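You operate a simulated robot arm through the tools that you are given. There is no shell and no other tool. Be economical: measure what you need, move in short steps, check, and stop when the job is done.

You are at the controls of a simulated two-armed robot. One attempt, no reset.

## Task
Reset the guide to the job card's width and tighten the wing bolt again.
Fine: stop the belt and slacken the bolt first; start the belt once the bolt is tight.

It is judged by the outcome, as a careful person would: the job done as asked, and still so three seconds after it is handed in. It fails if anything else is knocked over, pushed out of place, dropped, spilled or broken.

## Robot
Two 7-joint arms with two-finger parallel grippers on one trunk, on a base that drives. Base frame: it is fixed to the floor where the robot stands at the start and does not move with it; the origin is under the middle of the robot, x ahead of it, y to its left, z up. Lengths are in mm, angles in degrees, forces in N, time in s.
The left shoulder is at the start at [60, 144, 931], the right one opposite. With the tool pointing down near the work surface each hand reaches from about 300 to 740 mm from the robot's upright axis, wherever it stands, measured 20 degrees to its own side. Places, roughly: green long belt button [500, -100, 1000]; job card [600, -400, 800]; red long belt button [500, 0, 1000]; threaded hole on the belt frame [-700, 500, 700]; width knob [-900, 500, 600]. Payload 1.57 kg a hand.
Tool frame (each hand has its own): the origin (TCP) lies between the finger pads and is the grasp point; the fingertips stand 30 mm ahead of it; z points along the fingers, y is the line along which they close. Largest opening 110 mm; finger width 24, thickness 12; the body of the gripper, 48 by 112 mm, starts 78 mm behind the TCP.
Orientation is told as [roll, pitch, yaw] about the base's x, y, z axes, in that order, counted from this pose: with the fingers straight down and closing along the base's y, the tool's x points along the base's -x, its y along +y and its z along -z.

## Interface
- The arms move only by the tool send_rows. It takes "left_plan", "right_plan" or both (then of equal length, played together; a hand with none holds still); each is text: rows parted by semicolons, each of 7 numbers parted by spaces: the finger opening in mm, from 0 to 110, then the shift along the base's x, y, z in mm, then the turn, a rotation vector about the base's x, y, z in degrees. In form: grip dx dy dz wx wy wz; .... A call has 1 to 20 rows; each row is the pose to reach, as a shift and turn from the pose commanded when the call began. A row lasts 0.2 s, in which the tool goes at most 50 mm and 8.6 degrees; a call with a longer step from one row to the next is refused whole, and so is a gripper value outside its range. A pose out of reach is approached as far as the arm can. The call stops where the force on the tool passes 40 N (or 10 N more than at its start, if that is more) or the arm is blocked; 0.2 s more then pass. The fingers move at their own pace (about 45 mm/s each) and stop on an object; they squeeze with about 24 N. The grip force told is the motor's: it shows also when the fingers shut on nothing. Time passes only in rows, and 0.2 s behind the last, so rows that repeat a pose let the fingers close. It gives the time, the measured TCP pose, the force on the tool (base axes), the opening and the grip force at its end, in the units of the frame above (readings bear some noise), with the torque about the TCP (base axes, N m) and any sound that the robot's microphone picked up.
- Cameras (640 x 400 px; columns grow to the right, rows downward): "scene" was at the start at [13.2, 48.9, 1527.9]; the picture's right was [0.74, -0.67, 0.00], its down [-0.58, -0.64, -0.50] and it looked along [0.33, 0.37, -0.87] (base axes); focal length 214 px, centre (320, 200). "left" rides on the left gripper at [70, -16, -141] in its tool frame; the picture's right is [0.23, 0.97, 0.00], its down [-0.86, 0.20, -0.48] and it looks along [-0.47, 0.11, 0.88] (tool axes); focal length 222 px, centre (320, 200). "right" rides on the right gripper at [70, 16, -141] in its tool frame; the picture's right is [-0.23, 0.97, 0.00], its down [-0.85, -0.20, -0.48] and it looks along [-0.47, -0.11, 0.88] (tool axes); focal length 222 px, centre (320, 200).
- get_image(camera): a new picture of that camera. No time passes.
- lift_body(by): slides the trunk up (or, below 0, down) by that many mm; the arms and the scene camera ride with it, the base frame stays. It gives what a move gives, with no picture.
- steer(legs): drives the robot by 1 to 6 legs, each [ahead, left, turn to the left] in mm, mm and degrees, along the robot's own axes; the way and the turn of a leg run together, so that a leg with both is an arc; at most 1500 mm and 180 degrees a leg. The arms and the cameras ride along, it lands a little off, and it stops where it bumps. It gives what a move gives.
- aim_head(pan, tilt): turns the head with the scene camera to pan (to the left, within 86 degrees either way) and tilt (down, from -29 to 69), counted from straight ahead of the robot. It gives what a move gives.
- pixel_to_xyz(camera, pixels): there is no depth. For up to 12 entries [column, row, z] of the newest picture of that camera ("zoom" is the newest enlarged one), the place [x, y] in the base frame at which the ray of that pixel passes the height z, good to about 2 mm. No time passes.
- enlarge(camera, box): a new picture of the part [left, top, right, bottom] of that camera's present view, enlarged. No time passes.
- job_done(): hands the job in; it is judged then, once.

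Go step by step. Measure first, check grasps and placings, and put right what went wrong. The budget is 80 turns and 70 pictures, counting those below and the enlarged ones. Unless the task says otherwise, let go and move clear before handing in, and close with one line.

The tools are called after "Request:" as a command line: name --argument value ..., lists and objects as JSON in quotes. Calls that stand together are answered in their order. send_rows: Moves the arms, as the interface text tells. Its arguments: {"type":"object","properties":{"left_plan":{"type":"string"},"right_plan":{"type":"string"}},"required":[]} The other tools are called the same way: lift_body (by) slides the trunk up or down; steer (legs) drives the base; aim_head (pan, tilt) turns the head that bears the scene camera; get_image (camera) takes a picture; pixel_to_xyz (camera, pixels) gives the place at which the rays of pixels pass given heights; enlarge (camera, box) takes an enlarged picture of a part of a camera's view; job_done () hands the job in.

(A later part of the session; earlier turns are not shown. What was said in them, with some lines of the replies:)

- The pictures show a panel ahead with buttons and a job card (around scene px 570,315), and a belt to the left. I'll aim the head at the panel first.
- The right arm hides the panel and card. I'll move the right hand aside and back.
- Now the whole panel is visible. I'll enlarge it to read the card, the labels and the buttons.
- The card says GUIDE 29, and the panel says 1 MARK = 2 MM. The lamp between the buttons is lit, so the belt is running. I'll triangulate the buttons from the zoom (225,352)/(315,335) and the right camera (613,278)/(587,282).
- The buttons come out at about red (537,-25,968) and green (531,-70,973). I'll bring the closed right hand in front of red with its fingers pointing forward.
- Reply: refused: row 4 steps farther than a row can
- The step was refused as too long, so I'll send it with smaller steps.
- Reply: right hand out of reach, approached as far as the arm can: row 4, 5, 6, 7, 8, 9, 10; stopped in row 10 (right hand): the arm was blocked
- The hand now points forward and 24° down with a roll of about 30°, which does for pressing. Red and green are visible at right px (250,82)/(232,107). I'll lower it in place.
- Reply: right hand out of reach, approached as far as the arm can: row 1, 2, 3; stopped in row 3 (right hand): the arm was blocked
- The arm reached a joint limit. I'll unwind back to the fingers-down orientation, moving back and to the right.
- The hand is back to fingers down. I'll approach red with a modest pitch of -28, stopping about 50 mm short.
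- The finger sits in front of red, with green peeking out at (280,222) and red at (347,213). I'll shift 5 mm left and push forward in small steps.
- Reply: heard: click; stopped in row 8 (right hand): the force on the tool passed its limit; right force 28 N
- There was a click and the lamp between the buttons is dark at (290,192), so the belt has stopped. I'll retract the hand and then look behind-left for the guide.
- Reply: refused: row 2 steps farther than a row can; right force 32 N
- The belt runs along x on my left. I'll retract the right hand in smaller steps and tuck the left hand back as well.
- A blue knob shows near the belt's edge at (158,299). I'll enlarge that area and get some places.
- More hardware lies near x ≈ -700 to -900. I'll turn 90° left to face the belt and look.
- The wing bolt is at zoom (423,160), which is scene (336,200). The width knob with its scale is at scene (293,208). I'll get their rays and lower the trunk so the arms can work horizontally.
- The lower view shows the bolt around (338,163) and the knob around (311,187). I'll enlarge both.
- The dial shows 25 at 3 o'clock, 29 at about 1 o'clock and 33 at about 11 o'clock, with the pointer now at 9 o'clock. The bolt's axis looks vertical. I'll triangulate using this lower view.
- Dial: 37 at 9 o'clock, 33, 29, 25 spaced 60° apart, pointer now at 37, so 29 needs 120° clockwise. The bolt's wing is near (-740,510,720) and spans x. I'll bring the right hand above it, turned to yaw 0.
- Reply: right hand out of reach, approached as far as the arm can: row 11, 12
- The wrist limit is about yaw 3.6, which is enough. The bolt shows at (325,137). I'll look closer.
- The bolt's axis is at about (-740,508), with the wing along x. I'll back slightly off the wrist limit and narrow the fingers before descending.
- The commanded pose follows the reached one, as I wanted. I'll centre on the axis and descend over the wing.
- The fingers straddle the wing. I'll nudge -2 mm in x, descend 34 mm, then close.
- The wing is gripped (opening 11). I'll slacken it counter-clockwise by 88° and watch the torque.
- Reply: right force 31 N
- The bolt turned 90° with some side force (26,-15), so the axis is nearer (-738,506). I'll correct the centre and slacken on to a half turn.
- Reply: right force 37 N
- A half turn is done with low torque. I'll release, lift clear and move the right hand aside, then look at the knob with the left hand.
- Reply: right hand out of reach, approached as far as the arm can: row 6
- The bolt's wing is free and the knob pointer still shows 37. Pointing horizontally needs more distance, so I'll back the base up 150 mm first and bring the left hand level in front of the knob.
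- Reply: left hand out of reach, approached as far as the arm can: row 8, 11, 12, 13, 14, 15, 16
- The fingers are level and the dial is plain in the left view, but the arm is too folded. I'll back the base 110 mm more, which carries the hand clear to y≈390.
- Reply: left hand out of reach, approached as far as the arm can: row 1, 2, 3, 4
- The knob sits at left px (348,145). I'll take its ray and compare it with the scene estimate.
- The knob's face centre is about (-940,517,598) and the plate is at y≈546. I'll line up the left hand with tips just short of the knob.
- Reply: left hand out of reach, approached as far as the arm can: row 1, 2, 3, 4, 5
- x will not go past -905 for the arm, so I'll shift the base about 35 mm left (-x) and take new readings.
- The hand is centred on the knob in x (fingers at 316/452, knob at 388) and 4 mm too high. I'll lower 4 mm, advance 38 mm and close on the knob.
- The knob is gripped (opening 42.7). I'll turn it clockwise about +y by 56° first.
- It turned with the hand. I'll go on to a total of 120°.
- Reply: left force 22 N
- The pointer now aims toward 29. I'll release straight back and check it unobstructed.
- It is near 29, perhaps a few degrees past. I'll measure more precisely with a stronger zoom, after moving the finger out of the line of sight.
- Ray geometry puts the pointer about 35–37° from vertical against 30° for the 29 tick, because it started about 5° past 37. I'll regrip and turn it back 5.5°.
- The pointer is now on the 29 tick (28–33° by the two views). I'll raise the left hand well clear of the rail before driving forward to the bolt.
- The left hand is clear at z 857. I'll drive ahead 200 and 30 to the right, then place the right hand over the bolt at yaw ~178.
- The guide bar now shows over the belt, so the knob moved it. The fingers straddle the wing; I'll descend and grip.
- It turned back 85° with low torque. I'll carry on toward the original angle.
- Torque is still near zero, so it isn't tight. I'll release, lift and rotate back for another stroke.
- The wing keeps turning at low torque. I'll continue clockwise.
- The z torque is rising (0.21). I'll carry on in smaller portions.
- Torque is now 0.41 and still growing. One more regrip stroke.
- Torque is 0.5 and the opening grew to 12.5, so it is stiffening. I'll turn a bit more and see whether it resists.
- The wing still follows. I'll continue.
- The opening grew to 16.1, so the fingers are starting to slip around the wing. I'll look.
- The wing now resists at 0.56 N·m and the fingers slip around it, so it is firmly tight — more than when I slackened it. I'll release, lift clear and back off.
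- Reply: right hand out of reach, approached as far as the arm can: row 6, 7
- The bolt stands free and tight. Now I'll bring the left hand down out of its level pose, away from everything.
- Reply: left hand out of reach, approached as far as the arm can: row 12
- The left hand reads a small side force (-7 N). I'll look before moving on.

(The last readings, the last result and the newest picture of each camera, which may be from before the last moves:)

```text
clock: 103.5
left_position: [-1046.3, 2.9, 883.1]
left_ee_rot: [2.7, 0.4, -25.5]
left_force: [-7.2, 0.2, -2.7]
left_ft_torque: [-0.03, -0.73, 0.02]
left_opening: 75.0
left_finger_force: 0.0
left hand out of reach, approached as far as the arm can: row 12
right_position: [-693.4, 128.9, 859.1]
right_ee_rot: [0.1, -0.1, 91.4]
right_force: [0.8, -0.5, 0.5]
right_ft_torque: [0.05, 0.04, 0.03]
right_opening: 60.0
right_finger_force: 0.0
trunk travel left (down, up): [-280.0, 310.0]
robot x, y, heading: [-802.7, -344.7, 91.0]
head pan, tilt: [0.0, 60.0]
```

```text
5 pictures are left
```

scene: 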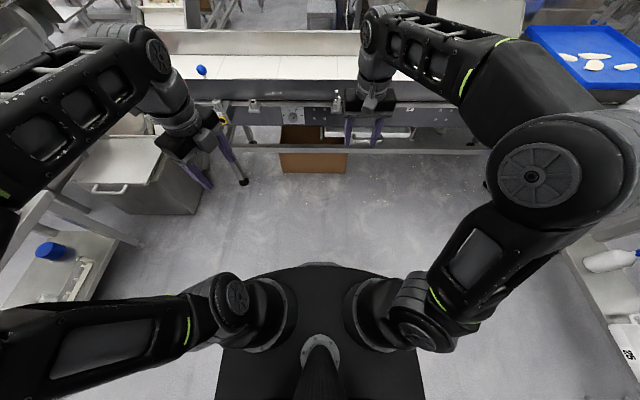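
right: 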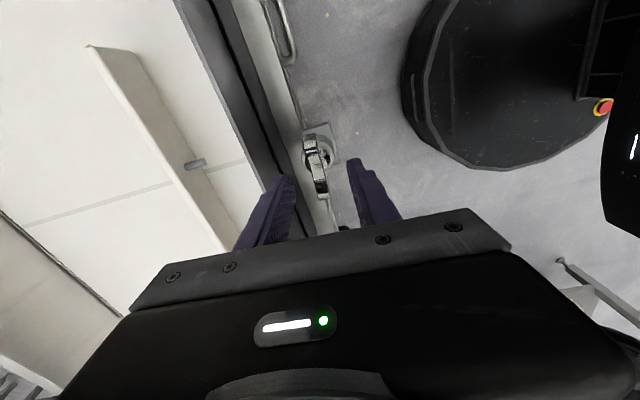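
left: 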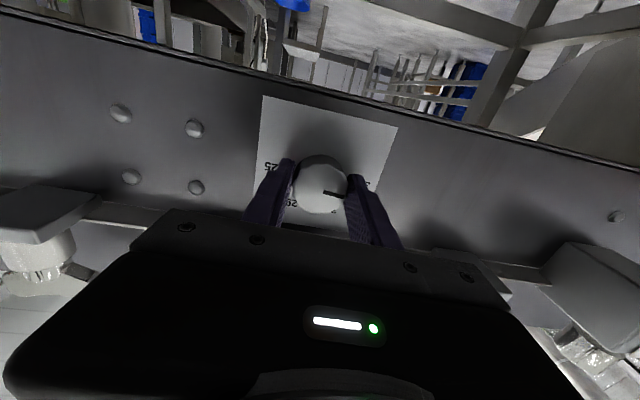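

Nothing visible touches the hand; most likely it's the wrist pressing near its own limit. I'll ease it off, and check where the side benches are.

Request:
pixel_to_xyz --camera "scene" --pixels '[[575, 260, 676], [610, 320, 676], [100, 235, 676], [60, 300, 676], [15, 190, 800], [640, 220, 676], [140, 243, 676]]'

Request:
send_rows --left_plan "75 10 20 5 4 0 0; 75 20 40 10 8 0 0; 75 20 40 10 8 0 0"

```text
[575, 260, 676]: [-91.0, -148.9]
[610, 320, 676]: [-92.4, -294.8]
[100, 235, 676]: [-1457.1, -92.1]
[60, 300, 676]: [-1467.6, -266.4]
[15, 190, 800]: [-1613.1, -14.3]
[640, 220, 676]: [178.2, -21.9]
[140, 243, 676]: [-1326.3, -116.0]
```

```text
clock: 104.3
left_position: [-1033.5, 42.8, 891.6]
left_ee_rot: [7.5, 3.2, -24.7]
left_force: [-0.1, 0.0, 0.7]
left_ft_torque: [0.01, 0.0, 0.0]
left_opening: 74.9
left_finger_force: 0.0
right_position: [-696.0, 129.0, 858.3]
right_ee_rot: [0.1, -0.1, 91.6]
right_force: [-0.6, -0.2, -0.7]
right_ft_torque: [0.0, 0.02, -0.02]
right_opening: 60.1
right_finger_force: 0.0
trunk travel left (down, up): [-280.0, 310.0]
robot x, y, heading: [-798.8, -346.1, 90.7]
head pan, tilt: [0.0, 60.0]
```

Force is gone. I'll raise the trunk, drive forward a bit, turn back toward the panel and approach.

Request:
lift_body --by 250

Request:
steer --legs '[[250, 0, 0], [0, 0, -90.8]]'

```text
clock: 106.9
left_position: [-1032.4, 43.1, 1141.2]
left_ee_rot: [7.7, 3.2, -24.6]
left_force: [-0.6, -0.1, 1.0]
left_ft_torque: [0.01, 0.03, -0.03]
left_opening: 75.2
left_finger_force: 0.1
right_position: [-694.7, 130.7, 1109.4]
right_ee_rot: [0.1, -0.1, 91.5]
right_force: [0.0, -0.1, -0.4]
right_ft_torque: [0.02, 0.0, 0.02]
right_opening: 59.7
right_finger_force: 0.1
trunk travel left (down, up): [-530.0, 60.0]
robot x, y, heading: [-799.1, -348.8, 91.2]
head pan, tilt: [0.0, 60.0]
```

```text
clock: 112.6
left_position: [-402.6, 111.8, 1141.5]
left_ee_rot: [7.5, 3.3, -117.3]
left_force: [0.4, 0.6, -0.8]
left_ft_torque: [0.0, 0.04, 0.02]
left_opening: 75.0
left_finger_force: 0.0
right_position: [-333.9, -229.0, 1108.5]
right_ee_rot: [0.2, -0.1, -1.4]
right_force: [0.7, -1.1, -0.1]
right_ft_torque: [0.0, -0.02, 0.05]
right_opening: 60.0
right_finger_force: 0.0
trunk travel left (down, up): [-530.0, 60.0]
robot x, y, heading: [-804.1, -104.4, -2.2]
head pan, tilt: [0.0, 60.0]
```

Request:
steer --legs '[[680, 120, 2.2]]'

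Request:
send_rows --right_plan "0 -30 0 0 0 0 0; 0 -60 0 0 0 0 0; 0 -90 0 0 0 0 0; 0 -120 0 0 0 0 0; 0 -150 0 0 0 0 0; 0 -150 0 0 0 0 0"

```text
clock: 116.4
left_position: [270.2, 241.9, 1140.9]
left_ee_rot: [7.5, 3.2, -114.8]
left_force: [0.4, -0.4, 1.4]
left_ft_torque: [0.02, 0.0, -0.01]
left_opening: 75.0
left_finger_force: 0.1
right_position: [355.3, -96.6, 1108.7]
right_ee_rot: [0.1, -0.1, 1.4]
right_force: [-0.7, 0.0, 0.6]
right_ft_torque: [0.02, 0.01, -0.01]
right_opening: 60.0
right_finger_force: 0.1
trunk travel left (down, up): [-530.0, 60.0]
robot x, y, heading: [-116.8, 10.9, 0.6]
head pan, tilt: [0.0, 60.0]
```

```text
clock: 117.8
left_position: [270.2, 240.7, 1140.7]
left_ee_rot: [7.5, 3.2, -114.7]
left_force: [-0.7, 0.5, -0.8]
left_ft_torque: [-0.01, 0.01, 0.01]
left_opening: 75.1
left_finger_force: 0.1
right_position: [203.7, -97.1, 1109.5]
right_ee_rot: [0.1, -0.1, 1.3]
right_force: [-1.4, 0.4, 0.5]
right_ft_torque: [0.03, 0.0, 0.02]
right_opening: 0.0
right_finger_force: 21.7
trunk travel left (down, up): [-530.0, 60.0]
robot x, y, heading: [-120.6, 8.1, 1.0]
head pan, tilt: [0.0, 60.0]
```

I'll drive ahead 115 mm to the earlier standing place, then repeat the approach, aimed at green (y ≈ -68).

Request:
steer --legs '[[116, -8, -0.9]]'

```text
clock: 119.1
left_position: [391.7, 226.3, 1140.7]
left_ee_rot: [7.4, 3.2, -115.6]
left_force: [0.5, -1.0, -0.1]
left_ft_torque: [0.0, 0.05, 0.0]
left_opening: 75.2
left_finger_force: 0.1
right_position: [320.9, -108.5, 1108.7]
right_ee_rot: [0.1, 0.0, 0.5]
right_force: [-0.1, 0.4, -0.1]
right_ft_torque: [-0.03, 0.04, 0.01]
right_opening: 0.3
right_finger_force: 20.9
trunk travel left (down, up): [-530.0, 60.0]
robot x, y, heading: [-6.2, -1.9, -0.3]
head pan, tilt: [0.0, 60.0]
```

Request:
send_rows --right_plan "0 10 5 -15 0 -7 0; 0 20 12 -35 0 -14 0; 0 40 20 -60 0 -21 0; 0 70 30 -85 0 -28 0; 0 100 40 -110 0 -28 0; 0 130 40 -115 0 -28 0; 0 140 40 -115 0 -28 0"

Request:
get_image --camera "right"

```text
clock: 120.7
left_position: [390.8, 227.1, 1142.3]
left_ee_rot: [7.6, 3.2, -115.6]
left_force: [0.0, -0.4, 0.8]
left_ft_torque: [0.01, 0.04, 0.03]
left_opening: 75.2
left_finger_force: 0.0
right_position: [459.2, -68.3, 992.3]
right_ee_rot: [-0.1, -28.2, 0.4]
right_force: [-0.2, 0.6, -0.3]
right_ft_torque: [-0.02, -0.01, 0.04]
right_opening: 0.0
right_finger_force: 21.2
trunk travel left (down, up): [-530.0, 60.0]
robot x, y, heading: [-3.2, 2.4, -0.3]
head pan, tilt: [0.0, 60.0]
```

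```text
4 pictures are left
```

right: 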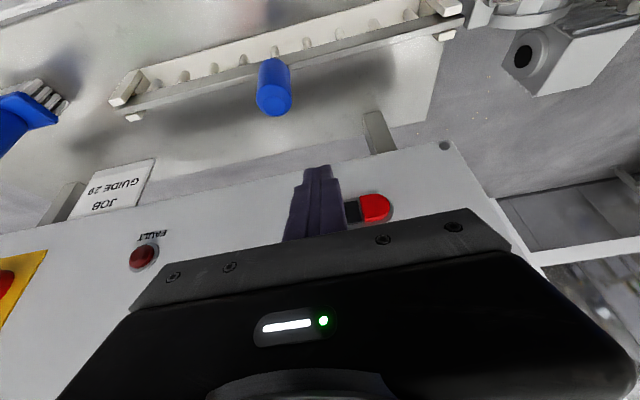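

The red shows at (375,208), the dark lamp at (352,212) and green lies right behind the fingers (~329). I'll push.

Request:
send_rows --right_plan "0 20 0 0 0 0 0; 0 36 0 0 0 0 0; 0 44 0 0 0 0 0; 0 50 0 0 0 0 0; 0 54 0 0 0 0 0; 0 57 0 0 0 0 0; 0 60 0 0 0 0 0; 0 63 0 0 0 0 0; 0 66 0 0 0 0 0; 0 69 0 0 0 0 0; 0 72 0 0 0 0 0"

Request:
send_rows --right_plan "0 -40 0 0 0 0 0; 0 -70 -10 25 0 7 0; 0 -100 -20 50 0 14 0; 0 -130 -35 75 0 21 0; 0 -160 -50 100 0 27.5 0; 0 -180 -80 110 0 27.5 0; 0 -190 -120 115 0 27.5 0; 0 -200 -160 115 0 27.5 0; 0 -210 -200 115 0 27.5 0"

Request:
aim_head --pan -15 --tilt 40

Request:
get_image --camera "scene"

```text
clock: 122.5
left_position: [386.3, 226.3, 1141.4]
left_ee_rot: [7.7, 3.2, -115.6]
left_force: [0.5, 0.2, -0.4]
left_ft_torque: [-0.01, 0.02, 0.01]
left_opening: 74.7
left_finger_force: 0.0
right_position: [512.5, -68.4, 991.5]
right_ee_rot: [-0.4, -27.5, 0.5]
right_force: [-26.3, 0.9, 3.4]
right_ft_torque: [-0.25, 0.48, 0.0]
right_opening: 0.2
right_finger_force: 21.4
trunk travel left (down, up): [-530.0, 60.0]
robot x, y, heading: [-4.8, 1.6, -0.4]
head pan, tilt: [0.0, 60.0]
heard: click
stopped in row 9 (right hand): the force on the tool passed its limit (the readings are from after the stop); the commanded pose is now the measured one
```

```text
clock: 124.5
left_position: [389.7, 224.6, 1141.8]
left_ee_rot: [7.5, 3.2, -115.6]
left_force: [0.4, 0.2, -0.3]
left_ft_torque: [0.0, 0.0, -0.01]
left_opening: 74.9
left_finger_force: 0.0
right_position: [308.4, -269.3, 1103.6]
right_ee_rot: [-0.1, -0.2, 0.5]
right_force: [-0.6, -0.2, 0.7]
right_ft_torque: [0.03, 0.01, 0.0]
right_opening: 0.0
right_finger_force: 21.2
trunk travel left (down, up): [-530.0, 60.0]
robot x, y, heading: [-3.4, 0.0, -0.4]
head pan, tilt: [0.0, 60.0]
```

```text
clock: 125.3
left_position: [389.9, 227.9, 1141.5]
left_ee_rot: [7.6, 3.2, -115.6]
left_force: [-0.8, 0.5, 0.1]
left_ft_torque: [0.0, 0.0, -0.01]
left_opening: 75.3
left_finger_force: 0.2
right_position: [309.7, -268.6, 1103.8]
right_ee_rot: [-0.1, -0.2, 0.3]
right_force: [-0.6, -0.1, 1.1]
right_ft_torque: [0.0, -0.01, 0.0]
right_opening: 0.1
right_finger_force: 20.5
trunk travel left (down, up): [-530.0, 60.0]
robot x, y, heading: [-3.0, 3.1, -0.4]
head pan, tilt: [-15.0, 40.0]
```

```text
3 pictures are left
```

scene: 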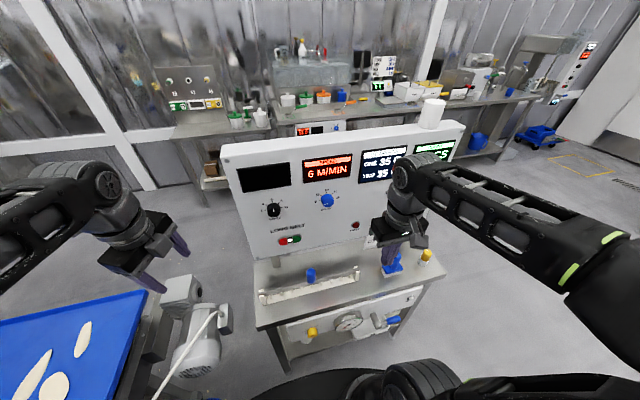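

A click was heard, the lamp at (291,240) is lit again, the speed still shows 6 M/MIN and the fault lamp is dark. Both hands are clear, so I'll hand in.

Request:
job_done

```text
The job is handed in.
```

The job is handed in: I stopped the belt, slackened the wing bolt, reset the guide from 37 to 29, tightened the bolt until the fingers slipped on its wing, and restarted the belt.
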